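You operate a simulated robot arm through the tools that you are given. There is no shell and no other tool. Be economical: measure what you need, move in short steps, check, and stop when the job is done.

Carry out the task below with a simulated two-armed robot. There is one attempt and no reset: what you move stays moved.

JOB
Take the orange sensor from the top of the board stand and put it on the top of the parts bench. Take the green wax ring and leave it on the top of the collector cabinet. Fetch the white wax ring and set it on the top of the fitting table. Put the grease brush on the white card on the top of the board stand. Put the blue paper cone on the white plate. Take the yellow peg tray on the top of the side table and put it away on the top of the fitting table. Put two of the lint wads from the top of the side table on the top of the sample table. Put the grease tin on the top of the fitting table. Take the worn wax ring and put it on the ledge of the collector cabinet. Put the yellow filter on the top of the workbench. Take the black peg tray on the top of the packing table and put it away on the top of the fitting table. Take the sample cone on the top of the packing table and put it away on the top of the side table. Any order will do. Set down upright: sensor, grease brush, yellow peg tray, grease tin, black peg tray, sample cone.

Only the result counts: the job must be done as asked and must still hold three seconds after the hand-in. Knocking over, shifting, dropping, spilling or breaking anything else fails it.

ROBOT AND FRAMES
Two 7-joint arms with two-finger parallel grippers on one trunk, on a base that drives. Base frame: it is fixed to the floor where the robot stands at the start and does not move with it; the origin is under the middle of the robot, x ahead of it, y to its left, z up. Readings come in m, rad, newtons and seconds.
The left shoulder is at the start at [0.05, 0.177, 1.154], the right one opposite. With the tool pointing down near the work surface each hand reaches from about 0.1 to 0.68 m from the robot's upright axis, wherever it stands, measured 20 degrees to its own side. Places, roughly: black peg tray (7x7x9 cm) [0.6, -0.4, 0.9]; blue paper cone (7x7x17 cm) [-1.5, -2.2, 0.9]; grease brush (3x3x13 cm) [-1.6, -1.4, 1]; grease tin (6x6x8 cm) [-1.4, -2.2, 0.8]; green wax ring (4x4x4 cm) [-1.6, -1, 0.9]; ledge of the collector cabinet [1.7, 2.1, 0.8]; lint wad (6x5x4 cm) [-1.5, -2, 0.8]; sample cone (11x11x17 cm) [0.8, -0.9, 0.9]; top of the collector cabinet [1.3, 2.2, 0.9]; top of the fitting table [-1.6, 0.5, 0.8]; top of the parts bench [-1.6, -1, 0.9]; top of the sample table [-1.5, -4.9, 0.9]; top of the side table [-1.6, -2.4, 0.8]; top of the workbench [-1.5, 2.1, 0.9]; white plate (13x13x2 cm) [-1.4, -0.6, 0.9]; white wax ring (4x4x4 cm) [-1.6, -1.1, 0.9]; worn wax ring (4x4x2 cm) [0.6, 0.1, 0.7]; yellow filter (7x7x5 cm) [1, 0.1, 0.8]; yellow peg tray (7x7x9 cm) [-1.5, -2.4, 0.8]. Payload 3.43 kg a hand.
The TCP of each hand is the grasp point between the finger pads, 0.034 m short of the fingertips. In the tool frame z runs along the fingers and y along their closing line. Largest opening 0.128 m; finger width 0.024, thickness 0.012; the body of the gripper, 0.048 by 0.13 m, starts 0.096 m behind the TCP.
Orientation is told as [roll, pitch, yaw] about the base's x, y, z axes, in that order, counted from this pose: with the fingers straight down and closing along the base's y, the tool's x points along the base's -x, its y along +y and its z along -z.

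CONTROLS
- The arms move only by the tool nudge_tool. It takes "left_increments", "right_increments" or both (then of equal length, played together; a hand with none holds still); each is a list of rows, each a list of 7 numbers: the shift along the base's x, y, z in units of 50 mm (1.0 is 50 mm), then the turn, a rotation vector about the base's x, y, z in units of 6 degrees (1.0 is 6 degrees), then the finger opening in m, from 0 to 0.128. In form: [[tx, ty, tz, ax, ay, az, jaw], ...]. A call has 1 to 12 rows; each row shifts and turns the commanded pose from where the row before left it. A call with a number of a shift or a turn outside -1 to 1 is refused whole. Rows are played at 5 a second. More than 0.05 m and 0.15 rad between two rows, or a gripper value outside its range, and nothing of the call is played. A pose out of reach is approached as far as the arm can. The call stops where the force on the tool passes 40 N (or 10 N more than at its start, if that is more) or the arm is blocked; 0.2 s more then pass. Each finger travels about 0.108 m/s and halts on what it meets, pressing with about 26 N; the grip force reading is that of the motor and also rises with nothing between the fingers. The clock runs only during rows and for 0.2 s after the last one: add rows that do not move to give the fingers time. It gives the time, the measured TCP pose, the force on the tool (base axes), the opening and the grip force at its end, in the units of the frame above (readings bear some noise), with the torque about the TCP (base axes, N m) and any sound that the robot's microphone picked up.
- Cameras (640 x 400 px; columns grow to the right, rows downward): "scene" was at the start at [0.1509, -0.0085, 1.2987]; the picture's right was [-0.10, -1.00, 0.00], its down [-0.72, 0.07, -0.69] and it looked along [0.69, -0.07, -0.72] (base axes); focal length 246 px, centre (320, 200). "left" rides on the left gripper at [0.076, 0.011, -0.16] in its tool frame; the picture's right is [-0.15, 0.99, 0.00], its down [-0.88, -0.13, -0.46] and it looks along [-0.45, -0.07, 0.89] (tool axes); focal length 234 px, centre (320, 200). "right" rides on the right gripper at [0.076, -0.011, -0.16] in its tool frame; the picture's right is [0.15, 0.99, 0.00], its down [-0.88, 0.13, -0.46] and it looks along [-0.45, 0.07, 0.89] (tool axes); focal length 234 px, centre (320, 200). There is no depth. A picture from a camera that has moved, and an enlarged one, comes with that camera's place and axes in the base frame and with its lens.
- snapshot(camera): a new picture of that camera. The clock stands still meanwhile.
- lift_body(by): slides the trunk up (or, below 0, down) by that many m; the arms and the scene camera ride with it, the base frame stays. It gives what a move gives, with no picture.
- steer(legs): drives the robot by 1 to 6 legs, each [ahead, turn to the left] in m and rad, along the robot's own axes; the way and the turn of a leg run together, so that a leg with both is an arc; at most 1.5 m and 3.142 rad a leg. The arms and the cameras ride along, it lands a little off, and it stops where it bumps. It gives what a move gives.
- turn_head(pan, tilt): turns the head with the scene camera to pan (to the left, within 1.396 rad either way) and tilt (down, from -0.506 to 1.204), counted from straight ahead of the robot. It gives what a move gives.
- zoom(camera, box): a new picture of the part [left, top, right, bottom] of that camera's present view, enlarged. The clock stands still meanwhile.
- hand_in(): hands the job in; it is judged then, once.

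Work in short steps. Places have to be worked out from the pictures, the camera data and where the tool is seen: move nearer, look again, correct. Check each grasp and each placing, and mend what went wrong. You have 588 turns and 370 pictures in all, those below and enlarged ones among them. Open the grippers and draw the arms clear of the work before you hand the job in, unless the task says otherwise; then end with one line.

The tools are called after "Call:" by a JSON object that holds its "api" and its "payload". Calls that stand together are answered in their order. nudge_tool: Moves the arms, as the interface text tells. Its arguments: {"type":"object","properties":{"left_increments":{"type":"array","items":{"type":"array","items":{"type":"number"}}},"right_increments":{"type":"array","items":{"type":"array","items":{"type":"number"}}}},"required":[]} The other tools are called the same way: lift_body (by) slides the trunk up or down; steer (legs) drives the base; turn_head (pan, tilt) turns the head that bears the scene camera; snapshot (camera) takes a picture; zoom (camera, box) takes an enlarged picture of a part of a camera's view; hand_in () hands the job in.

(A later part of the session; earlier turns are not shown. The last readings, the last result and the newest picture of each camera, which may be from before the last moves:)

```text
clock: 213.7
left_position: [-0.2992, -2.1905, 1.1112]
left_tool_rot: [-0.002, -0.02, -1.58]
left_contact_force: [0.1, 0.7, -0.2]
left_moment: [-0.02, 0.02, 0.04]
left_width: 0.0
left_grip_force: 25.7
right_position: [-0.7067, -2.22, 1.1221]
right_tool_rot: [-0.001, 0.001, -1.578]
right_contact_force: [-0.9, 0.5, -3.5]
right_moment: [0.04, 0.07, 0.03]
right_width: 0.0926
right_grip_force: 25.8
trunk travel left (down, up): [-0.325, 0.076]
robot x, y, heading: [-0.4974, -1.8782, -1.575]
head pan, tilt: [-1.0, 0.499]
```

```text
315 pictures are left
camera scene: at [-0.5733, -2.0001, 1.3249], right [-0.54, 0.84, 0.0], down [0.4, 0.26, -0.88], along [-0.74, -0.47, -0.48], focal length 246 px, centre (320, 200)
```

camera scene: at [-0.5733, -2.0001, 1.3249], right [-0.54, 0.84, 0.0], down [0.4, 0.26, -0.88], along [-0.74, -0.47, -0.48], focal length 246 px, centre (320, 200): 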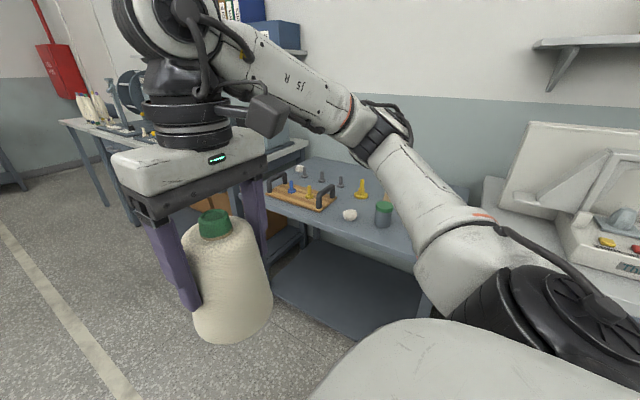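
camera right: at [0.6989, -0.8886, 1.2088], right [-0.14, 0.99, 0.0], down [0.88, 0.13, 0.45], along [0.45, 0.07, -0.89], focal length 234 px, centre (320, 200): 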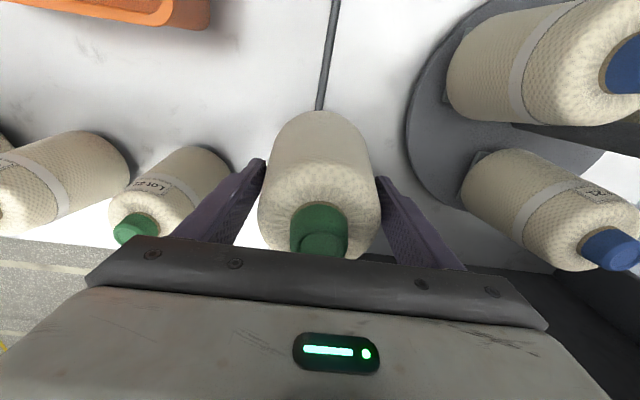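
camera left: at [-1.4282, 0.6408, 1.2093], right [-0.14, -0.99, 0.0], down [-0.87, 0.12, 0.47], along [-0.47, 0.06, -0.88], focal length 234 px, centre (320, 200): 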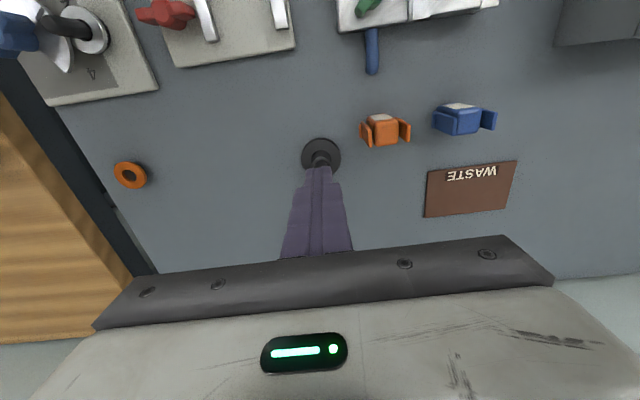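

Side table in view. Advance 0.35 m and turn to face it.

Call:
{"api": "steer", "payload": {"legs": [[0.35, 0], [0, -1.566]]}}

Call:
{"api": "turn_head", "payload": {"pan": 0, "tilt": 0.6}}

Call:
{"api": "snapshot", "payload": {"camera": "scene"}}

```text
clock: 219.8
left_position: [-0.8085, -2.4276, 1.1121]
left_tool_rot: [-0.001, -0.019, 3.138]
left_contact_force: [0.4, 0.3, 0.5]
left_moment: [-0.01, 0.02, -0.01]
left_width: 0.0
left_grip_force: 26.2
right_position: [-0.8382, -2.0196, 1.1217]
right_tool_rot: [0.0, 0.001, 3.14]
right_contact_force: [-0.1, -0.2, -3.4]
right_moment: [0.0, 0.0, 0.0]
right_width: 0.093
right_grip_force: 26.0
trunk travel left (down, up): [-0.325, 0.076]
robot x, y, heading: [-0.4987, -2.2307, 3.142]
head pan, tilt: [-1.0, 0.499]
```

```text
clock: 221.1
left_position: [-0.808, -2.4277, 1.1116]
left_tool_rot: [-0.002, -0.019, 3.137]
left_contact_force: [0.5, 0.2, 0.5]
left_moment: [0.0, -0.04, -0.01]
left_width: 0.0
left_grip_force: 26.1
right_position: [-0.8387, -2.0199, 1.1223]
right_tool_rot: [0.002, 0.002, 3.141]
right_contact_force: [-0.5, -0.1, -2.2]
right_moment: [0.0, 0.01, -0.02]
right_width: 0.0928
right_grip_force: 26.4
trunk travel left (down, up): [-0.325, 0.076]
robot x, y, heading: [-0.4993, -2.2319, 3.138]
head pan, tilt: [0.0, 0.6]
```

```text
314 pictures are left
camera scene: at [-0.6566, -2.229, 1.3158], right [0.0, 1.0, 0.0], down [0.57, 0.0, -0.82], along [-0.82, 0.0, -0.57], focal length 246 px, centre (320, 200)
```

scene: 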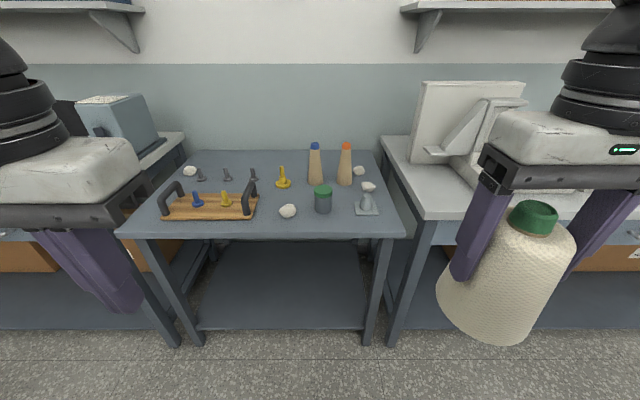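

Call:
{"api": "zoom", "payload": {"camera": "scene", "box": [110, 130, 420, 260]}}

```text
2.06 times, centred on (265, 195) of scene
camera zoom: at [-0.6566, -2.229, 1.3158], right [0.0, 1.0, 0.0], down [0.57, 0.0, -0.82], along [-0.82, 0.0, -0.57], focal length 507 px, centre (434, 210)
```

zoom: 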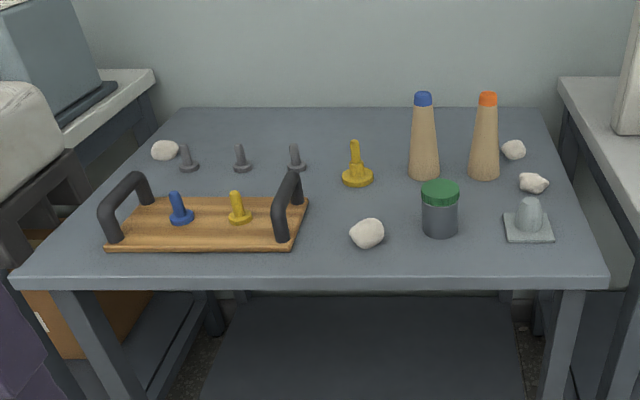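

Standalone yellow peg tray, grease tin (green lid), blue-tipped cone and wads are identified. To free a place for the sample cone I first take the grease tin with the left hand. Drive 0.3 m closer.

Call:
{"api": "steer", "payload": {"legs": [[0.31, 0]]}}

Call:
{"api": "nudge_tool", "payload": {"left_increments": [[0, 0.8, 0, 0, 0, 0, 0.09], [-0.3, 0.8, 0, 0, 0, 0, 0.09], [-0.6, 0.6, 0, 0, 0, 0, 0.09], [-0.8, 0.4, 0, 0, 0, 0, 0.09]]}}

Call:
{"api": "snapshot", "payload": {"camera": "left"}}

Call:
{"api": "snapshot", "payload": {"camera": "scene"}}

```text
clock: 223.2
left_position: [-1.1168, -2.425, 1.1114]
left_tool_rot: [0.0, -0.019, 3.138]
left_contact_force: [-1.3, -0.3, -0.6]
left_moment: [0.01, 0.0, 0.04]
left_width: 0.0
left_grip_force: 26.3
right_position: [-1.1458, -2.0186, 1.1207]
right_tool_rot: [0.001, 0.001, 3.136]
right_contact_force: [-0.7, 0.7, -3.6]
right_moment: [0.01, -0.03, -0.01]
right_width: 0.0931
right_grip_force: 26.0
trunk travel left (down, up): [-0.325, 0.076]
robot x, y, heading: [-0.8071, -2.2294, 3.135]
head pan, tilt: [0.0, 0.6]
```

```text
clock: 224.2
left_position: [-1.2014, -2.2943, 1.1108]
left_tool_rot: [0.001, -0.017, 3.134]
left_contact_force: [-0.4, 0.4, -0.4]
left_moment: [-0.01, 0.0, -0.01]
left_width: 0.0899
left_grip_force: 0.0
right_position: [-1.1465, -2.0167, 1.1217]
right_tool_rot: [-0.001, 0.001, 3.137]
right_contact_force: [-0.1, 0.0, -3.2]
right_moment: [-0.02, -0.04, 0.0]
right_width: 0.0927
right_grip_force: 26.2
trunk travel left (down, up): [-0.325, 0.076]
robot x, y, heading: [-0.809, -2.2289, 3.133]
head pan, tilt: [0.0, 0.6]
```

```text
312 pictures are left
camera left: at [-1.1246, -2.3043, 1.269], right [-0.15, -0.99, 0.0], down [-0.87, 0.14, 0.47], along [-0.47, 0.07, -0.88], focal length 234 px, centre (320, 200)
```

left: 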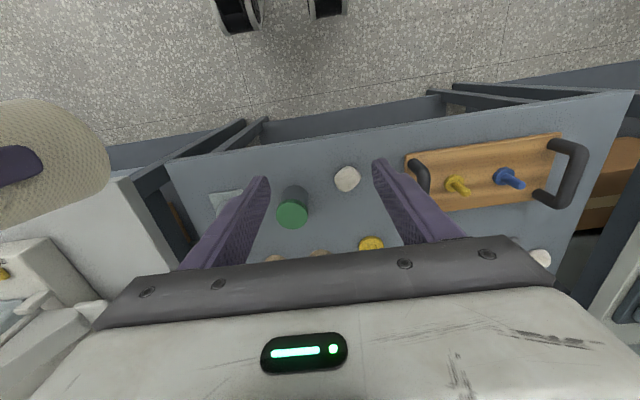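

```text
311 pictures are left
camera scene: at [-0.9646, -2.2273, 1.3157], right [0.0, 1.0, 0.0], down [0.57, 0.0, -0.82], along [-0.82, 0.0, -0.57], focal length 246 px, centre (320, 200)
```

scene: 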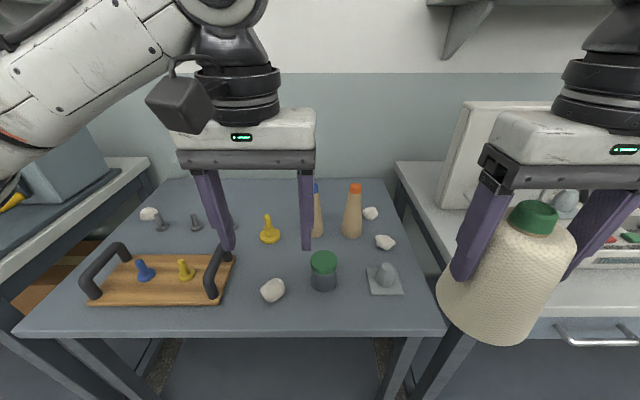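

Tin at (−1.38, −2.212). Position the left hand over it.

Call:
{"api": "nudge_tool", "payload": {"left_increments": [[-0.72, 0.33, -0.5, 0, 0, 0, 0.09], [-0.72, 0.33, -0.5, 0, 0, 0, 0.09], [-0.72, 0.33, -0.5, 0, 0, 0, 0.09], [-0.72, 0.33, -0.5, 0, 0, 0, 0.09], [-0.72, 0.33, -0.5, 0, 0, 0, 0.09], [0, 0, -0.9, 0, 0, 0, 0.09]]}}

Call:
{"api": "snapshot", "payload": {"camera": "left"}}

```text
clock: 225.6
left_position: [-1.3805, -2.2128, 0.942]
left_tool_rot: [-0.002, -0.017, 3.135]
left_contact_force: [-0.1, 0.4, -1.2]
left_moment: [-0.02, -0.01, -0.04]
left_width: 0.0901
left_grip_force: 0.0
right_position: [-1.1464, -2.0184, 1.1218]
right_tool_rot: [0.0, 0.001, 3.136]
right_contact_force: [0.0, 0.4, -3.7]
right_moment: [0.05, -0.02, -0.02]
right_width: 0.0926
right_grip_force: 25.6
trunk travel left (down, up): [-0.325, 0.076]
robot x, y, heading: [-0.8065, -2.2277, 3.137]
head pan, tilt: [0.0, 0.6]
```

```text
310 pictures are left
camera left: at [-1.3035, -2.2229, 1.0994], right [-0.15, -0.99, 0.0], down [-0.87, 0.14, 0.47], along [-0.47, 0.07, -0.88], focal length 234 px, centre (320, 200)
```

left: 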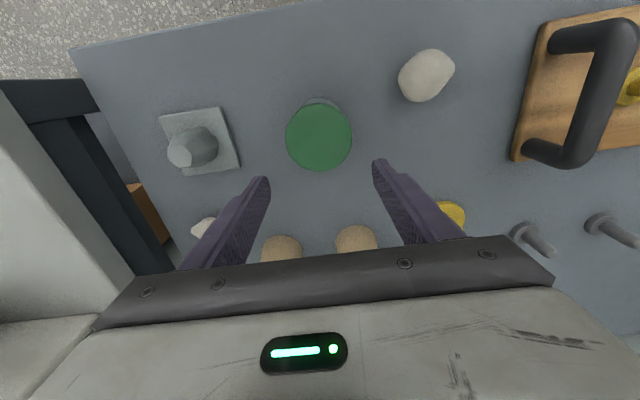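

Descend to z≈0.81 with x +0.010, then grip.

Call:
{"api": "nudge_tool", "payload": {"left_increments": [[0.2, 0, -0.7, 0, 0, 0, 0.09], [0, 0, -0.8, 0, 0, 0, 0.09], [0, 0, -0.8, 0, 0, 0, 0.09], [0, 0, -0.35, 0, 0, 0, 0.09], [0, 0, 0, 0, 0, 0, 0], [0, 0, 0, 0, 0, 0, 0], [0, 0, 0, 0, 0, 0, 0]]}}

Call:
{"api": "snapshot", "payload": {"camera": "left"}}

```text
clock: 226.4
left_position: [-1.37, -2.2113, 0.8347]
left_tool_rot: [0.001, -0.022, 3.134]
left_contact_force: [10.4, 1.0, 19.5]
left_moment: [-1.07, -1.2, 0.39]
left_width: 0.09
left_grip_force: 0.1
right_position: [-1.1455, -2.02, 1.1218]
right_tool_rot: [-0.002, 0.004, 3.137]
right_contact_force: [-0.2, -0.2, -4.2]
right_moment: [-0.04, -0.03, -0.03]
right_width: 0.0923
right_grip_force: 25.6
trunk travel left (down, up): [-0.325, 0.076]
robot x, y, heading: [-0.8071, -2.2273, 3.137]
head pan, tilt: [0.0, 0.6]
stopped in row 4 (left hand): the force on the tool passed its limit (the readings are from after the stop); the commanded pose is now the measured one
```

```text
309 pictures are left
camera left: at [-1.2929, -2.2219, 0.9917], right [-0.15, -0.99, 0.0], down [-0.87, 0.14, 0.47], along [-0.47, 0.07, -0.88], focal length 234 px, centre (320, 200)
```

left: 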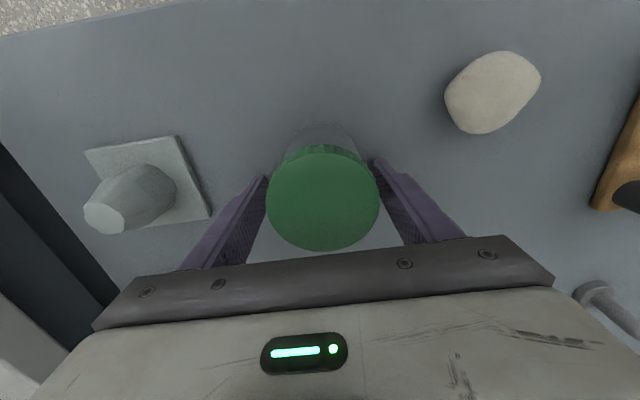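

Tips touched the table, so the top is at z≈0.80. Raise 1 cm, shift +0.015 in x, and close.

Call:
{"api": "nudge_tool", "payload": {"left_increments": [[0, 0, 0.2, 0, 0, 0, 0.09], [0.3, 0, 0, 0, 0, 0, 0.09], [0, 0, 0, 0, 0, 0, 0], [0, 0, 0, 0, 0, 0, 0], [0, 0, 0, 0, 0, 0, 0], [0, 0, 0.4, 0, 0, 0, 0], [0, 0, 0.8, 0, 0, 0, 0], [0, 0, 0.8, 0, 0, 0, 0]]}}

Call:
{"api": "snapshot", "payload": {"camera": "left"}}

```text
clock: 228.2
left_position: [-1.3552, -2.2124, 0.9409]
left_tool_rot: [0.0, -0.023, 3.137]
left_contact_force: [0.0, 0.8, -1.9]
left_moment: [-0.01, 0.01, -0.01]
left_width: 0.0673
left_grip_force: 25.6
right_position: [-1.1463, -2.0174, 1.1219]
right_tool_rot: [-0.003, 0.001, 3.136]
right_contact_force: [-0.6, 0.4, -3.4]
right_moment: [0.05, 0.0, 0.0]
right_width: 0.0929
right_grip_force: 26.1
trunk travel left (down, up): [-0.325, 0.076]
robot x, y, heading: [-0.8078, -2.231, 3.141]
head pan, tilt: [0.0, 0.6]
```

```text
308 pictures are left
camera left: at [-1.2782, -2.2227, 1.0987], right [-0.15, -0.99, 0.0], down [-0.87, 0.13, 0.48], along [-0.47, 0.07, -0.88], focal length 234 px, centre (320, 200)
```

left: 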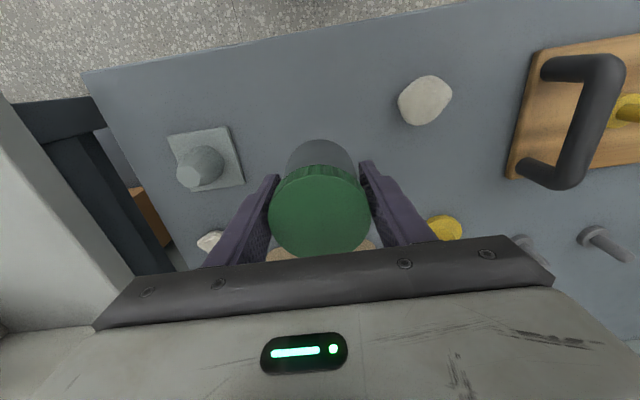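

Tin held. Raise and withdraw the left hand, then bring the cone with the right hand over (−1.375, −2.21).

Call:
{"api": "nudge_tool", "payload": {"left_increments": [[0.3, 0, 0.8, 0, 0, 0, 0], [0.5, -0.4, 0.7, 0, 0, 0, 0], [0.6, -0.6, 0.5, 0, 0, 0, 0], [0.6, -0.7, 0.3, 0, 0, 0, 0], [0.6, -0.7, 0.3, 0, 0, 0, 0], [0.6, -0.7, 0.3, 0, 0, 0, 0], [0.5, -0.8, 0, 0, 0, 0, 0], [0, -0.8, 0, 0, 0, 0, 0]]}}

Call:
{"api": "nudge_tool", "payload": {"right_increments": [[-0.6, -0.5, 0, 0, 0, 0, 0], [-0.6, -0.5, 0, 0, 0, 0, 0], [-0.6, -0.5, 0, 0, 0, 0, 0], [-0.6, -0.5, 0, 0, 0, 0, 0], [-0.6, -0.5, -0.2, 0, 0, 0, 0], [-0.6, -0.5, -0.3, 0, 0, 0, 0], [-0.6, -0.5, -0.4, 0, 0, 0, 0], [-0.4, -0.34, -0.5, 0, 0, 0, 0]]}}

Call:
{"api": "snapshot", "payload": {"camera": "right"}}

Call:
{"api": "snapshot", "payload": {"camera": "scene"}}

```text
clock: 230.0
left_position: [-1.1705, -2.4483, 1.0871]
left_tool_rot: [0.002, -0.023, 3.136]
left_contact_force: [-0.4, 0.4, -2.5]
left_moment: [0.01, 0.0, 0.0]
left_width: 0.0676
left_grip_force: 26.0
right_position: [-1.1452, -2.0187, 1.1216]
right_tool_rot: [0.0, 0.002, 3.137]
right_contact_force: [2.0, -0.7, -3.2]
right_moment: [0.03, -0.04, -0.06]
right_width: 0.0929
right_grip_force: 26.1
trunk travel left (down, up): [-0.325, 0.076]
robot x, y, heading: [-0.8106, -2.2274, 3.138]
head pan, tilt: [0.0, 0.6]
```

```text
clock: 231.8
left_position: [-1.1712, -2.4475, 1.087]
left_tool_rot: [-0.001, -0.023, 3.136]
left_contact_force: [0.0, -0.7, -3.6]
left_moment: [-0.02, 0.01, -0.01]
left_width: 0.0676
left_grip_force: 26.4
right_position: [-1.3766, -2.2097, 1.0512]
right_tool_rot: [-0.002, 0.002, 3.137]
right_contact_force: [0.0, -0.2, -3.3]
right_moment: [0.02, -0.05, 0.0]
right_width: 0.0929
right_grip_force: 25.9
trunk travel left (down, up): [-0.325, 0.076]
robot x, y, heading: [-0.8008, -2.2311, 3.138]
head pan, tilt: [0.0, 0.6]
```

```text
307 pictures are left
camera right: at [-1.3021, -2.1993, 1.2109], right [0.14, -0.99, 0.0], down [-0.88, -0.13, 0.45], along [-0.45, -0.06, -0.89], focal length 234 px, centre (320, 200)
```

right: 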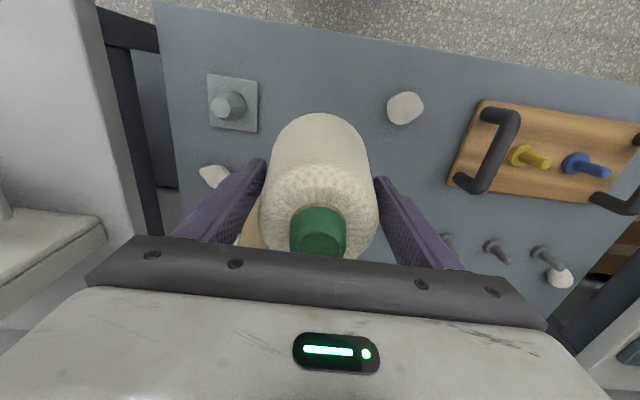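

```text
306 pictures are left
camera scene: at [-0.9648, -2.2284, 1.3157], right [0.0, 1.0, 0.0], down [0.57, 0.0, -0.82], along [-0.82, 0.0, -0.57], focal length 246 px, centre (320, 200)
```

scene: 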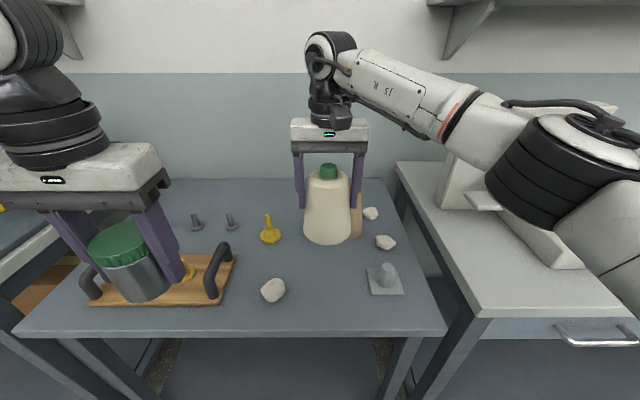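

Spot is clear. Lower it, shifting 2 cm toward me, small steps at the end.

Call:
{"api": "nudge_tool", "payload": {"right_increments": [[0.2, 0, -0.6, 0, 0, 0, 0], [0.2, 0, -0.8, 0, 0, 0, 0], [0, 0, -0.8, 0, 0, 0, 0], [0, 0, -0.2, 0, 0, 0, 0], [0, 0, -0.08, 0, 0, 0, 0], [0, 0, -0.08, 0, 0, 0, 0], [0, 0, -0.08, 0, 0, 0, 0]]}}

```text
clock: 233.4
left_position: [-1.17, -2.4478, 1.0863]
left_tool_rot: [0.0, -0.023, 3.137]
left_contact_force: [0.6, 0.3, -2.4]
left_moment: [-0.01, -0.02, 0.0]
left_width: 0.0675
left_grip_force: 26.7
right_position: [-1.3561, -2.2103, 0.9182]
right_tool_rot: [-0.001, 0.002, 3.137]
right_contact_force: [0.6, -0.9, -3.4]
right_moment: [0.01, -0.03, -0.01]
right_width: 0.0928
right_grip_force: 25.6
trunk travel left (down, up): [-0.325, 0.076]
robot x, y, heading: [-0.8095, -2.2275, 3.14]
head pan, tilt: [0.0, 0.6]
```

No contact yet; continue in 4 mm steps.

Call:
{"api": "nudge_tool", "payload": {"right_increments": [[0, 0, -0.08, 0, 0, 0, 0], [0, 0, -0.08, 0, 0, 0, 0], [0, 0, -0.08, 0, 0, 0, 0]]}}

```text
clock: 234.2
left_position: [-1.1696, -2.4487, 1.0865]
left_tool_rot: [-0.002, -0.022, 3.136]
left_contact_force: [-0.4, 0.7, -2.1]
left_moment: [0.03, 0.0, 0.01]
left_width: 0.0673
left_grip_force: 26.1
right_position: [-1.3553, -2.2109, 0.9105]
right_tool_rot: [0.001, -0.003, 3.135]
right_contact_force: [2.0, 2.7, 16.5]
right_moment: [0.71, -0.54, 0.01]
right_width: 0.0925
right_grip_force: 26.0
trunk travel left (down, up): [-0.325, 0.076]
robot x, y, heading: [-0.8048, -2.2222, 3.141]
head pan, tilt: [0.0, 0.6]
```

Standing on the table. Ease up 3 mm, open fully, lift.

Call:
{"api": "nudge_tool", "payload": {"right_increments": [[0, 0, 0.06, 0, 0, 0, 0.0], [0, 0, 0, 0, 0, 0, 0.11], [0, 0, 0, 0, 0, 0, 0.128], [0, 0, 0.5, 0, 0, 0, 0.128], [0, 0, 0.8, 0, 0, 0, 0.128], [0, 0, 0.9, 0, 0, 0, 0.128], [0, 0, 0.9, 0, 0, 0, 0.128], [0, 0, 0.9, 0, 0, 0, 0.128]]}}

Call:
{"api": "snapshot", "payload": {"camera": "right"}}

Call:
{"api": "snapshot", "payload": {"camera": "scene"}}

```text
clock: 236.0
left_position: [-1.1693, -2.4481, 1.0866]
left_tool_rot: [-0.002, -0.024, 3.136]
left_contact_force: [-0.2, 0.4, -2.0]
left_moment: [0.0, 0.0, 0.02]
left_width: 0.0674
left_grip_force: 25.8
right_position: [-1.3551, -2.2117, 1.112]
right_tool_rot: [-0.003, 0.002, 3.137]
right_contact_force: [0.4, -0.2, -0.4]
right_moment: [0.01, 0.03, -0.02]
right_width: 0.1281
right_grip_force: 0.1
trunk travel left (down, up): [-0.325, 0.076]
robot x, y, heading: [-0.8068, -2.2272, 3.14]
head pan, tilt: [0.0, 0.6]
```

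```text
305 pictures are left
camera right: at [-1.28, -2.1999, 1.272], right [0.14, -0.99, 0.0], down [-0.88, -0.13, 0.45], along [-0.45, -0.06, -0.89], focal length 234 px, centre (320, 200)
```

right: 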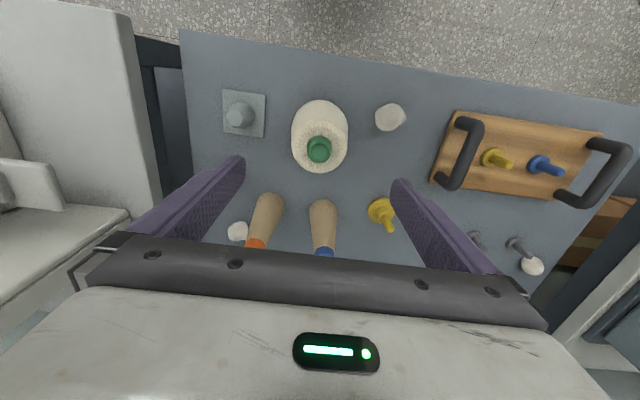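

```text
304 pictures are left
camera scene: at [-0.9637, -2.2283, 1.3158], right [0.0, 1.0, 0.0], down [0.56, 0.0, -0.83], along [-0.83, 0.0, -0.56], focal length 246 px, centre (320, 200)
```

scene: 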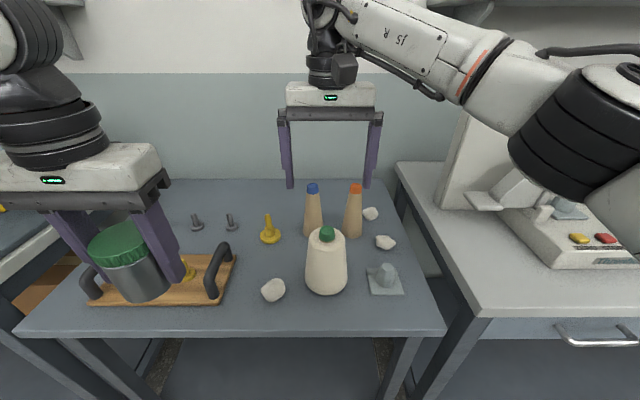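

Sample cone stands. Now the yellow peg tray at (−1.518, −2.374) for the right hand: move 0.09 m ahead and turn 0.5 rad left.

Call:
{"api": "nudge_tool", "payload": {"right_increments": [[0.9, 0.2, 0, 0, 0, 0, 0.08], [0.9, 0.2, 0, 0, 0, 0, 0.06], [0.9, 0.2, 0, 0, 0, 0, 0.06], [0.9, 0.2, 0, 0, 0, 0, 0.06]]}}

Call:
{"api": "steer", "payload": {"legs": [[0.09, 0], [0, 0.5]]}}

Call:
{"api": "turn_head", "payload": {"pan": -0.3, "tilt": 0.75}}

Call:
{"api": "snapshot", "payload": {"camera": "scene"}}

```text
clock: 237.0
left_position: [-1.1693, -2.4485, 1.0866]
left_tool_rot: [0.001, -0.026, 3.134]
left_contact_force: [-0.7, 0.0, -2.8]
left_moment: [-0.06, -0.01, -0.03]
left_width: 0.0674
left_grip_force: 26.0
right_position: [-1.1743, -2.171, 1.1117]
right_tool_rot: [0.001, 0.0, 3.134]
right_contact_force: [0.5, 0.2, -0.2]
right_moment: [-0.04, -0.01, -0.02]
right_width: 0.06
right_grip_force: 0.0
trunk travel left (down, up): [-0.325, 0.076]
robot x, y, heading: [-0.8054, -2.2293, 3.139]
head pan, tilt: [0.0, 0.6]
```

```text
clock: 239.6
left_position: [-1.1077, -2.5965, 1.0863]
left_tool_rot: [0.0, -0.025, -2.641]
left_contact_force: [-0.1, -0.3, -2.2]
left_moment: [-0.02, -0.01, -0.02]
left_width: 0.0672
left_grip_force: 26.1
right_position: [-1.245, -2.3558, 1.1111]
right_tool_rot: [-0.002, 0.003, -2.641]
right_contact_force: [-0.5, -0.2, 0.9]
right_moment: [0.02, 0.03, 0.02]
right_width: 0.0597
right_grip_force: 0.1
trunk travel left (down, up): [-0.325, 0.076]
robot x, y, heading: [-0.8956, -2.2257, -2.641]
head pan, tilt: [0.0, 0.6]
```

```text
clock: 240.4
left_position: [-1.1083, -2.5968, 1.0864]
left_tool_rot: [0.001, -0.023, -2.64]
left_contact_force: [-0.6, -0.1, -2.7]
left_moment: [0.02, -0.02, 0.0]
left_width: 0.0673
left_grip_force: 26.1
right_position: [-1.246, -2.3567, 1.1111]
right_tool_rot: [0.0, 0.002, -2.641]
right_contact_force: [0.6, 0.9, -0.3]
right_moment: [0.01, 0.03, -0.02]
right_width: 0.0598
right_grip_force: 0.0
trunk travel left (down, up): [-0.325, 0.076]
robot x, y, heading: [-0.8974, -2.2275, -2.641]
head pan, tilt: [-0.3, 0.75]
```

```text
303 pictures are left
camera scene: at [-1.038, -2.2787, 1.303], right [-0.2, 0.98, 0.0], down [0.67, 0.14, -0.73], along [-0.72, -0.15, -0.68], focal length 246 px, centre (320, 200)
```

scene: 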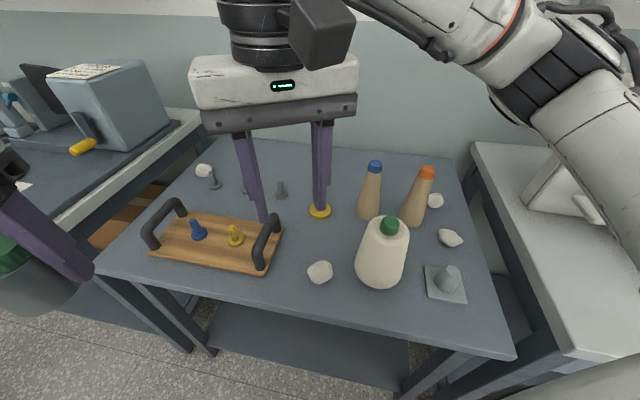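

Move the right hand over the yellow tray and look.

Call:
{"api": "nudge_tool", "payload": {"right_increments": [[-0.85, -0.05, 0, 0, 0, 0, 0.06], [-0.85, -0.05, 0, 0, 0, 0, 0.06], [-0.85, -0.05, 0, 0, 0, 0, 0.06], [-0.85, -0.05, 0, 0, 0, 0, 0.06], [-0.85, -0.05, 0, 0, 0, 0, 0.06], [-0.85, -0.05, -0.3, 0, 0, 0, 0.06], [-0.34, -0.04, -0.8, 0, 0, 0, 0.06]]}}

Call:
{"api": "snapshot", "payload": {"camera": "right"}}

```text
clock: 242.0
left_position: [-1.1081, -2.5973, 1.0872]
left_tool_rot: [-0.001, -0.024, -2.64]
left_contact_force: [-0.2, 0.1, -2.9]
left_moment: [-0.01, 0.02, -0.03]
left_width: 0.0672
left_grip_force: 25.7
right_position: [-1.52, -2.3735, 1.0561]
right_tool_rot: [-0.003, 0.001, -2.641]
right_contact_force: [-0.6, 0.6, 0.4]
right_moment: [0.03, 0.03, 0.02]
right_width: 0.06
right_grip_force: 0.1
trunk travel left (down, up): [-0.325, 0.076]
robot x, y, heading: [-0.8969, -2.2262, -2.64]
head pan, tilt: [-0.3, 0.75]
```

```text
302 pictures are left
camera right: at [-1.4598, -2.3269, 1.2153], right [0.6, -0.8, 0.0], down [-0.71, -0.54, 0.45], along [-0.36, -0.27, -0.89], focal length 234 px, centre (320, 200)
```

right: 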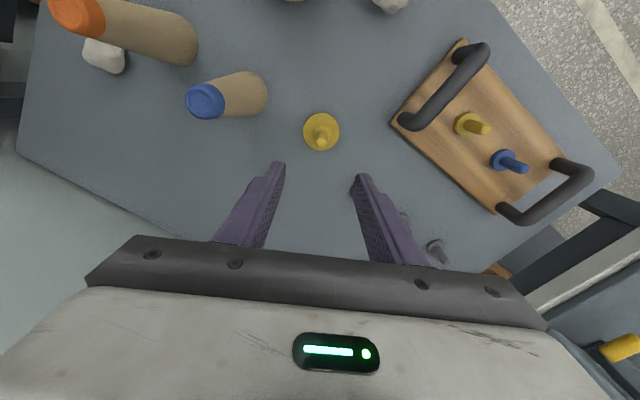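

Aligned. Descend to TCP z≈0.862, close.

Call:
{"api": "nudge_tool", "payload": {"right_increments": [[0.03, 0.03, -0.9, 0, 0, 0, 0.06], [0, 0, -0.9, 0, 0, 0, 0.06], [0, 0, -0.9, 0, 0, 0, 0.06], [0, 0, -0.9, 0, 0, 0, 0.06], [0, 0, -0.28, 0, 0, 0, 0.06]]}}

Call:
{"api": "snapshot", "payload": {"camera": "right"}}

```text
clock: 243.2
left_position: [-1.1071, -2.5963, 1.0866]
left_tool_rot: [0.0, -0.022, -2.641]
left_contact_force: [-0.6, 0.9, -3.4]
left_moment: [0.01, -0.02, 0.02]
left_width: 0.0676
left_grip_force: 25.9
right_position: [-1.5178, -2.3731, 0.8614]
right_tool_rot: [-0.001, 0.001, -2.64]
right_contact_force: [-0.3, -0.2, 0.4]
right_moment: [0.0, 0.0, 0.04]
right_width: 0.06
right_grip_force: 0.1
trunk travel left (down, up): [-0.325, 0.076]
robot x, y, heading: [-0.8918, -2.2289, -2.637]
head pan, tilt: [-0.3, 0.75]
```

```text
301 pictures are left
camera right: at [-1.4574, -2.3256, 1.0218], right [0.6, -0.8, 0.0], down [-0.71, -0.54, 0.46], along [-0.36, -0.27, -0.89], focal length 234 px, centre (320, 200)
```

right: 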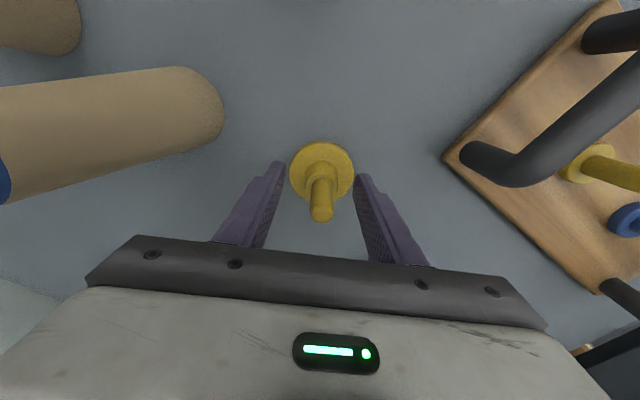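

Well centred. Close and lift.

Call:
{"api": "nudge_tool", "payload": {"right_increments": [[0, 0, 0, 0, 0, 0, 0], [0, 0, 0, 0, 0, 0, 0], [0, 0, 0, 0, 0, 0, 0], [0, 0, 0.4, 0, 0, 0, 0], [0, 0, 0.8, 0, 0, 0, 0], [0, 0, 0.9, 0, 0, 0, 0], [0, 0, 0.9, 0, 0, 0, 0], [0, 0, 0.9, 0, 0, 0, 0], [0.4, 0, 0.8, 0, 0, 0, 0]]}}

Call:
{"api": "snapshot", "payload": {"camera": "right"}}

```text
clock: 245.2
left_position: [-1.1073, -2.5968, 1.0863]
left_tool_rot: [-0.001, -0.024, -2.641]
left_contact_force: [-0.1, -0.1, -3.0]
left_moment: [0.0, 0.01, -0.02]
left_width: 0.0672
left_grip_force: 25.7
right_position: [-1.4966, -2.3713, 1.0979]
right_tool_rot: [-0.003, 0.004, -2.641]
right_contact_force: [-0.2, -0.2, -0.7]
right_moment: [0.01, 0.0, 0.02]
right_width: 0.0267
right_grip_force: 26.1
trunk travel left (down, up): [-0.325, 0.076]
robot x, y, heading: [-0.8964, -2.2285, -2.643]
head pan, tilt: [-0.3, 0.75]
```

```text
300 pictures are left
camera right: at [-1.4362, -2.3253, 1.2585], right [0.6, -0.8, 0.0], down [-0.71, -0.54, 0.45], along [-0.36, -0.27, -0.89], focal length 234 px, centre (320, 200)
```

right: 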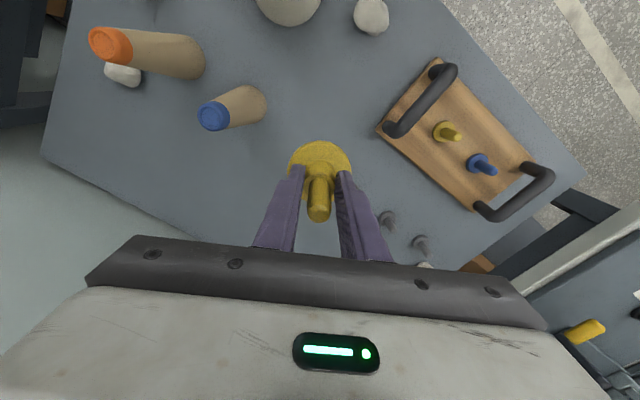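

Tray held at 0.0267. Retract, back off, then drive north to the fitting table.

Call:
{"api": "nudge_tool", "payload": {"right_increments": [[0.85, 0.1, 0.1, 0, 0, 0, 0], [0.85, 0.1, 0.1, 0, 0, 0, 0], [0.85, 0.1, 0, 0, 0, 0, 0], [0.85, 0.1, 0, 0, 0, 0, 0], [0.85, 0.1, 0, 0, 0, 0, 0], [0.85, 0.1, 0, 0, 0, 0, 0]]}}

Call:
{"api": "steer", "payload": {"legs": [[-0.42, 0], [0, -2.07], [1.4, 0], [1.35, 0]]}}

```text
clock: 246.6
left_position: [-1.1066, -2.596, 1.0868]
left_tool_rot: [-0.001, -0.024, -2.641]
left_contact_force: [1.1, 0.7, -2.7]
left_moment: [0.02, -0.01, 0.02]
left_width: 0.0673
left_grip_force: 26.2
right_position: [-1.2401, -2.3415, 1.1073]
right_tool_rot: [-0.001, 0.0, -2.642]
right_contact_force: [0.3, -0.1, 0.0]
right_moment: [0.0, 0.01, 0.01]
right_width: 0.0266
right_grip_force: 26.2
trunk travel left (down, up): [-0.325, 0.076]
robot x, y, heading: [-0.8972, -2.2328, -2.639]
head pan, tilt: [-0.3, 0.75]
```

```text
clock: 267.0
left_position: [-0.7349, 1.0798, 1.0867]
left_tool_rot: [-0.001, -0.022, 1.564]
left_contact_force: [0.0, 0.7, -3.2]
left_moment: [-0.01, 0.0, -0.03]
left_width: 0.0676
left_grip_force: 26.0
right_position: [-0.4456, 1.0735, 1.107]
right_tool_rot: [0.0, 0.003, 1.568]
right_contact_force: [0.3, 1.1, -2.1]
right_moment: [-0.02, 0.0, -0.01]
right_width: 0.0266
right_grip_force: 26.4
trunk travel left (down, up): [-0.325, 0.076]
robot x, y, heading: [-0.5152, 0.7173, 1.567]
head pan, tilt: [-0.3, 0.75]
```

Turn to the table and approach.

Call:
{"api": "steer", "payload": {"legs": [[0, 1.57], [0.42, 0]]}}

Call:
{"api": "turn_head", "payload": {"pan": 0, "tilt": 0.6}}

Call:
{"api": "snapshot", "payload": {"camera": "scene"}}

```text
clock: 273.4
left_position: [-1.294, 0.5003, 1.0876]
left_tool_rot: [-0.001, -0.024, 3.133]
left_contact_force: [0.2, -0.8, -3.5]
left_moment: [-0.02, -0.05, -0.02]
left_width: 0.0674
left_grip_force: 26.4
right_position: [-1.2858, 0.7875, 1.107]
right_tool_rot: [-0.002, 0.002, 3.133]
right_contact_force: [0.3, -0.1, -1.6]
right_moment: [-0.03, -0.03, 0.01]
right_width: 0.0268
right_grip_force: 26.0
trunk travel left (down, up): [-0.325, 0.076]
robot x, y, heading: [-0.9283, 0.7171, 3.134]
head pan, tilt: [-0.3, 0.75]
```

```text
clock: 274.2
left_position: [-1.2943, 0.4996, 1.0864]
left_tool_rot: [0.0, -0.022, 3.133]
left_contact_force: [0.5, 0.3, -2.6]
left_moment: [0.0, 0.01, 0.01]
left_width: 0.0674
left_grip_force: 26.7
right_position: [-1.2865, 0.7875, 1.1073]
right_tool_rot: [-0.002, 0.002, 3.133]
right_contact_force: [0.0, -0.3, -0.7]
right_moment: [-0.01, -0.01, 0.02]
right_width: 0.0268
right_grip_force: 25.9
trunk travel left (down, up): [-0.325, 0.076]
robot x, y, heading: [-0.9307, 0.7237, 3.131]
head pan, tilt: [0.0, 0.6]
```

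```text
299 pictures are left
camera scene: at [-1.0863, 0.7188, 1.3158], right [0.01, 1.0, 0.0], down [0.57, 0.0, -0.82], along [-0.82, 0.01, -0.57], focal length 246 px, centre (320, 200)
```

scene: 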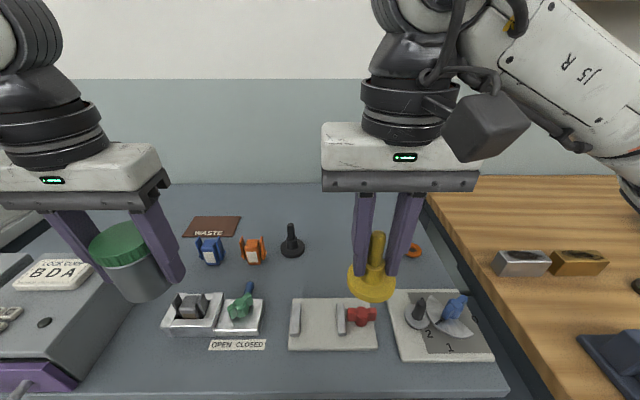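

Right hand carries the yellow tray to (−1.53, 0.88).

Call:
{"api": "nudge_tool", "payload": {"right_increments": [[-0.8, 0.31, 0, 0, 0, 0, 0], [-0.8, 0.31, 0, 0, 0, 0, 0], [-0.8, 0.31, 0, 0, 0, 0, 0], [-0.8, 0.31, 0, 0, 0, 0, 0], [-0.85, 0.31, -0.3, 0, 0, 0, 0], [-0.85, 0.31, -0.3, 0, 0, 0, 0], [0, 0, -0.9, 0, 0, 0, 0], [0, 0, -0.9, 0, 0, 0, 0], [0, 0, -0.9, 0, 0, 0, 0], [0, 0, -0.7, 0, 0, 0, 0]]}}

Call:
{"api": "snapshot", "payload": {"camera": "right"}}

```text
clock: 276.4
left_position: [-1.2932, 0.4993, 1.0878]
left_tool_rot: [0.0, -0.026, 3.133]
left_contact_force: [0.6, 0.0, -3.1]
left_moment: [0.01, 0.02, 0.01]
left_width: 0.0672
left_grip_force: 25.6
right_position: [-1.5301, 0.8804, 0.9103]
right_tool_rot: [-0.001, -0.006, 3.132]
right_contact_force: [-0.4, 0.8, 8.1]
right_moment: [0.2, -0.06, 0.0]
right_width: 0.0267
right_grip_force: 26.0
trunk travel left (down, up): [-0.325, 0.076]
robot x, y, heading: [-0.9283, 0.7169, 3.131]
head pan, tilt: [0.0, 0.6]
```

```text
298 pictures are left
camera right: at [-1.4552, 0.8901, 1.0703], right [0.14, -0.99, 0.0], down [-0.88, -0.12, 0.46], along [-0.46, -0.06, -0.89], focal length 234 px, centre (320, 200)
```

right: 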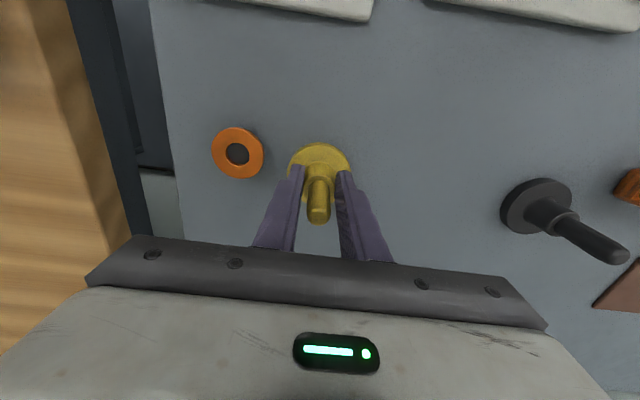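

8 N upward: it already rests on the table. Open gently and lift.

Call:
{"api": "nudge_tool", "payload": {"right_increments": [[0, 0, 0.0, 0, 0, 0, 0.03], [0, 0, 0, 0, 0, 0, 0.05], [0, 0, 0, 0, 0, 0, 0.06], [0, 0, 0.6, 0, 0, 0, 0.06], [0, 0, 0.9, 0, 0, 0, 0.06], [0, 0, 0.9, 0, 0, 0, 0.06], [0, 0, 0.9, 0, 0, 0, 0.06]]}}

Call:
{"api": "snapshot", "payload": {"camera": "right"}}

Call:
{"api": "snapshot", "payload": {"camera": "scene"}}

```text
clock: 278.0
left_position: [-1.2919, 0.4988, 1.087]
left_tool_rot: [0.0, -0.025, 3.132]
left_contact_force: [0.3, 0.7, -2.8]
left_moment: [-0.01, 0.01, 0.0]
left_width: 0.0677
left_grip_force: 26.1
right_position: [-1.531, 0.8801, 1.0746]
right_tool_rot: [0.001, 0.003, 3.134]
right_contact_force: [0.1, -1.0, -0.1]
right_moment: [0.02, 0.03, -0.01]
right_width: 0.0598
right_grip_force: 0.1
trunk travel left (down, up): [-0.325, 0.076]
robot x, y, heading: [-0.9321, 0.7173, 3.131]
head pan, tilt: [0.0, 0.6]
```

```text
297 pictures are left
camera right: at [-1.4559, 0.8904, 1.2341], right [0.14, -0.99, 0.0], down [-0.88, -0.12, 0.45], along [-0.45, -0.06, -0.89], focal length 234 px, centre (320, 200)
```

right: 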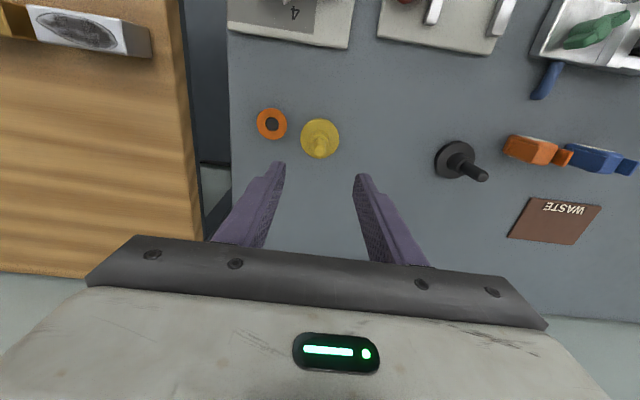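

```text
296 pictures are left
camera scene: at [-1.0858, 0.7183, 1.3158], right [0.01, 1.0, 0.0], down [0.56, 0.0, -0.83], along [-0.83, 0.01, -0.56], focal length 246 px, centre (320, 200)
```

scene: 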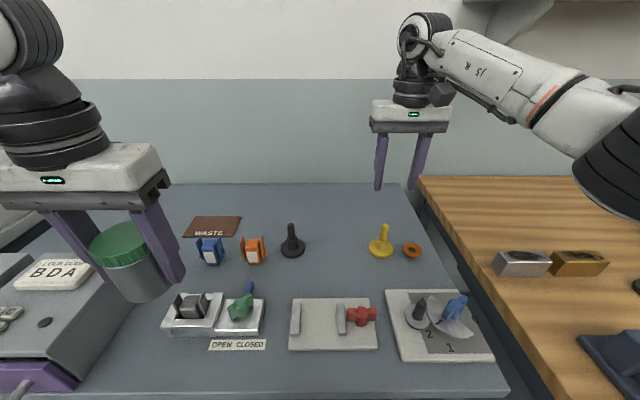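

Both trays stand upright. Withdraw the right hand aside and take the tin to (−1.52, 0.77) between them.

Call:
{"api": "nudge_tool", "payload": {"right_increments": [[0.8, 0.2, 0.3, 0, 0, 0, 0.06], [0.8, 0.3, 0.3, 0, 0, 0, 0.06], [0.8, 0.3, 0, 0, 0, 0, 0.06], [0.8, 0.3, 0, 0, 0, 0, 0.06], [0.8, 0.3, 0, 0, 0, 0, 0.06]]}}

Call:
{"api": "nudge_tool", "payload": {"left_increments": [[-0.56, 0.67, 0, 0, 0, 0, 0], [-0.56, 0.67, 0, 0, 0, 0, 0], [-0.56, 0.67, 0, 0, 0, 0, 0], [-0.56, 0.67, 0, 0, 0, 0, 0], [-0.56, 0.67, 0, 0, 0, 0, 0], [-0.56, 0.67, 0, 0, 0, 0, 0], [-0.56, 0.67, 0, 0, 0, 0, 0], [-0.56, 0.67, 0, 0, 0, 0, 0], [0, 0, -0.9, 0, 0, 0, 0], [0, 0, -0.9, 0, 0, 0, 0]]}}

Call:
{"api": "snapshot", "payload": {"camera": "left"}}

Call:
{"api": "snapshot", "payload": {"camera": "scene"}}

```text
clock: 279.2
left_position: [-1.2931, 0.5001, 1.0875]
left_tool_rot: [0.0, -0.025, 3.133]
left_contact_force: [0.5, 0.5, -3.2]
left_moment: [-0.01, 0.02, 0.03]
left_width: 0.0674
left_grip_force: 26.2
right_position: [-1.3292, 0.9508, 1.1006]
right_tool_rot: [0.0, 0.001, 3.129]
right_contact_force: [0.6, -0.7, 0.4]
right_moment: [0.02, -0.02, 0.01]
right_width: 0.0602
right_grip_force: 0.1
trunk travel left (down, up): [-0.325, 0.076]
robot x, y, heading: [-0.9305, 0.7197, 3.137]
head pan, tilt: [0.0, 0.6]
```

```text
clock: 281.4
left_position: [-1.5062, 0.7538, 0.9949]
left_tool_rot: [0.0, -0.023, 3.133]
left_contact_force: [-0.4, 0.1, -2.9]
left_moment: [0.04, -0.01, -0.03]
left_width: 0.0675
left_grip_force: 25.9
left hand out of reach, approached as far as the arm can: row 8
right_position: [-1.3316, 0.9506, 1.1023]
right_tool_rot: [-0.001, 0.001, 3.132]
right_contact_force: [-0.1, 0.1, -0.2]
right_moment: [0.0, -0.01, 0.01]
right_width: 0.06
right_grip_force: 0.2
trunk travel left (down, up): [-0.325, 0.076]
robot x, y, heading: [-0.9288, 0.7207, 3.132]
head pan, tilt: [0.0, 0.6]
```

```text
295 pictures are left
camera left: at [-1.4271, 0.7434, 1.1511], right [-0.16, -0.99, 0.0], down [-0.87, 0.14, 0.48], along [-0.47, 0.07, -0.88], focal length 234 px, centre (320, 200)
```

left: 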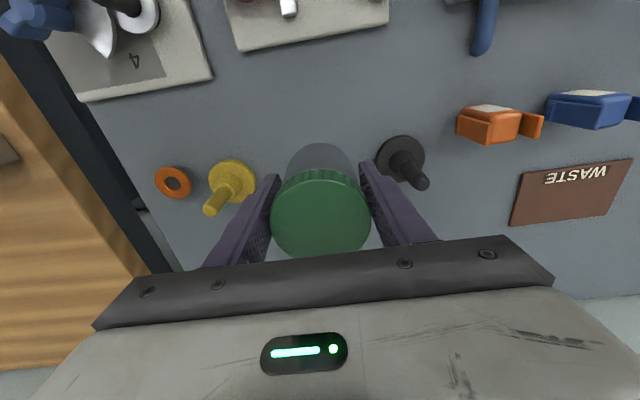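

```text
294 pictures are left
camera scene: at [-1.0868, 0.7186, 1.3158], right [0.01, 1.0, 0.0], down [0.57, 0.0, -0.82], along [-0.82, 0.01, -0.57], focal length 246 px, centre (320, 200)
```

scene: 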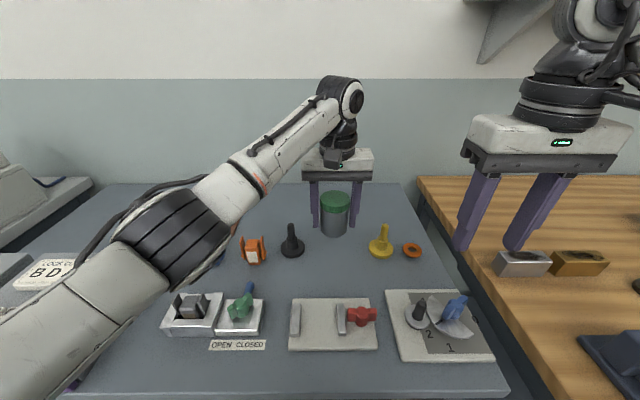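

Fits between. Nudge +y 8 mm and lower.

Call:
{"api": "nudge_tool", "payload": {"left_increments": [[0, 0.16, -0.7, 0, 0, 0, 0], [0, 0, -0.8, 0, 0, 0, 0], [0, 0, -0.2, 0, 0, 0, 0], [0, 0, -0.1, 0, 0, 0, 0], [0, 0, -0.08, 0, 0, 0, 0]]}}

```text
clock: 282.6
left_position: [-1.5036, 0.7643, 0.901]
left_tool_rot: [0.001, -0.025, 3.132]
left_contact_force: [-0.3, 0.2, -3.1]
left_moment: [0.02, 0.01, 0.03]
left_width: 0.0677
left_grip_force: 25.8
right_position: [-1.3317, 0.9506, 1.1011]
right_tool_rot: [0.0, 0.002, 3.132]
right_contact_force: [0.2, 0.1, -0.7]
right_moment: [-0.02, 0.02, 0.0]
right_width: 0.0601
right_grip_force: 0.2
trunk travel left (down, up): [-0.325, 0.076]
robot x, y, heading: [-0.9273, 0.7216, 3.133]
head pan, tilt: [0.0, 0.6]
```

Call:
{"api": "nudge_tool", "payload": {"left_increments": [[0, 0, -0.08, 0, 0, 0, 0], [0, 0, -0.08, 0, 0, 0, 0]]}}

```text
clock: 283.2
left_position: [-1.504, 0.7618, 0.8916]
left_tool_rot: [-0.001, -0.025, 3.134]
left_contact_force: [0.1, -0.1, -2.3]
left_moment: [0.0, 0.01, 0.01]
left_width: 0.0671
left_grip_force: 26.0
right_position: [-1.3314, 0.9506, 1.1002]
right_tool_rot: [0.001, 0.001, 3.132]
right_contact_force: [-0.1, -0.3, 1.0]
right_moment: [-0.02, 0.03, 0.0]
right_width: 0.0602
right_grip_force: 0.1
trunk travel left (down, up): [-0.325, 0.076]
robot x, y, heading: [-0.9297, 0.72, 3.138]
head pan, tilt: [0.0, 0.6]
```

Still no contact (weight only); two more steps.

Call:
{"api": "nudge_tool", "payload": {"left_increments": [[0, 0, -0.08, 0, 0, 0, 0], [0, 0, -0.08, 0, 0, 0, 0]]}}

```text
clock: 283.8
left_position: [-1.5036, 0.7625, 0.8902]
left_tool_rot: [-0.003, -0.037, 3.131]
left_contact_force: [-2.6, -3.5, 26.8]
left_moment: [0.05, -0.1, -0.03]
left_width: 0.0674
left_grip_force: 26.0
right_position: [-1.3294, 0.9488, 1.1033]
right_tool_rot: [-0.003, 0.0, 3.132]
right_contact_force: [-0.6, -0.6, -0.3]
right_moment: [-0.02, 0.0, -0.03]
right_width: 0.0602
right_grip_force: 0.1
trunk travel left (down, up): [-0.325, 0.076]
robot x, y, heading: [-0.9287, 0.7161, 3.135]
head pan, tilt: [0.0, 0.6]
```

Contact. Ease up, open, rise.

Call:
{"api": "nudge_tool", "payload": {"left_increments": [[0, 0, 0.1, 0, 0, 0, 0], [0, 0, 0, 0, 0, 0, 0.075], [0, 0, 0, 0, 0, 0, 0.08], [0, 0, 0.5, 0, 0, 0, 0.08], [0, 0, 0.9, 0, 0, 0, 0.08], [0, 0, 0.9, 0, 0, 0, 0.08], [0, 0, 0.9, 0, 0, 0, 0.08], [0.2, 0, 0.6, 0, 0, 0, 0.08]]}}

Call:
{"api": "snapshot", "payload": {"camera": "left"}}

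Call:
{"api": "zoom", "payload": {"camera": "scene", "box": [240, 170, 440, 290]}}

```text
clock: 285.6
left_position: [-1.4991, 0.7506, 1.0806]
left_tool_rot: [-0.003, -0.019, -3.129]
left_contact_force: [1.0, 0.6, -0.2]
left_moment: [-0.05, 0.03, 0.01]
left_width: 0.0799
left_grip_force: 0.0
right_position: [-1.3311, 0.9509, 1.1015]
right_tool_rot: [0.0, -0.002, 3.134]
right_contact_force: [-0.6, 0.1, 0.5]
right_moment: [0.01, 0.02, 0.0]
right_width: 0.06
right_grip_force: 0.1
trunk travel left (down, up): [-0.325, 0.076]
robot x, y, heading: [-0.9319, 0.7193, 3.131]
head pan, tilt: [0.0, 0.6]
```

```text
293 pictures are left
camera left: at [-1.4208, 0.7423, 1.2384], right [-0.13, -0.99, 0.0], down [-0.87, 0.12, 0.47], along [-0.47, 0.06, -0.88], focal length 234 px, centre (320, 200)
```

left: 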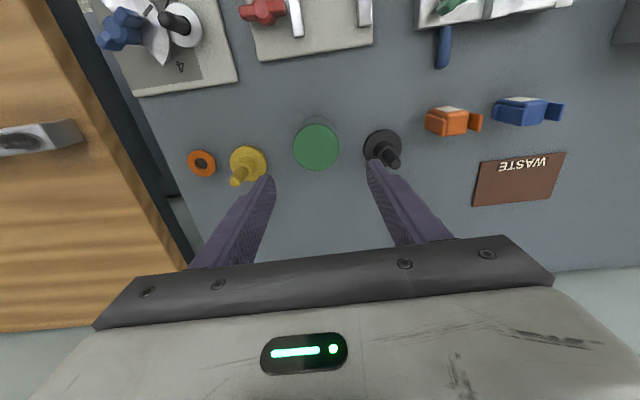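

```text
3.20 times, centred on (340, 230) of scene
camera zoom: at [-1.0853, 0.7192, 1.316], right [0.01, 1.0, 0.0], down [0.56, -0.01, -0.83], along [-0.83, 0.01, -0.56], focal length 786 px, centre (256, 104)
```

zoom: 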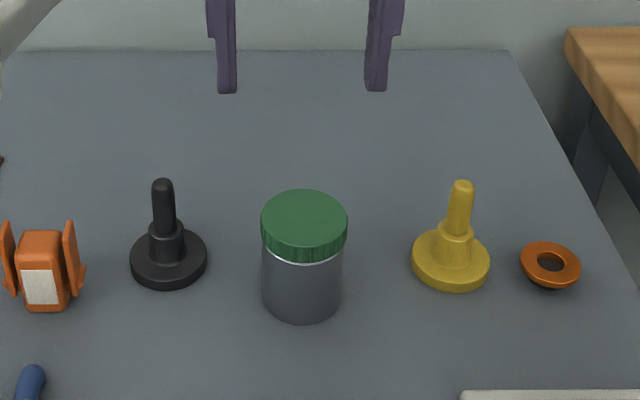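

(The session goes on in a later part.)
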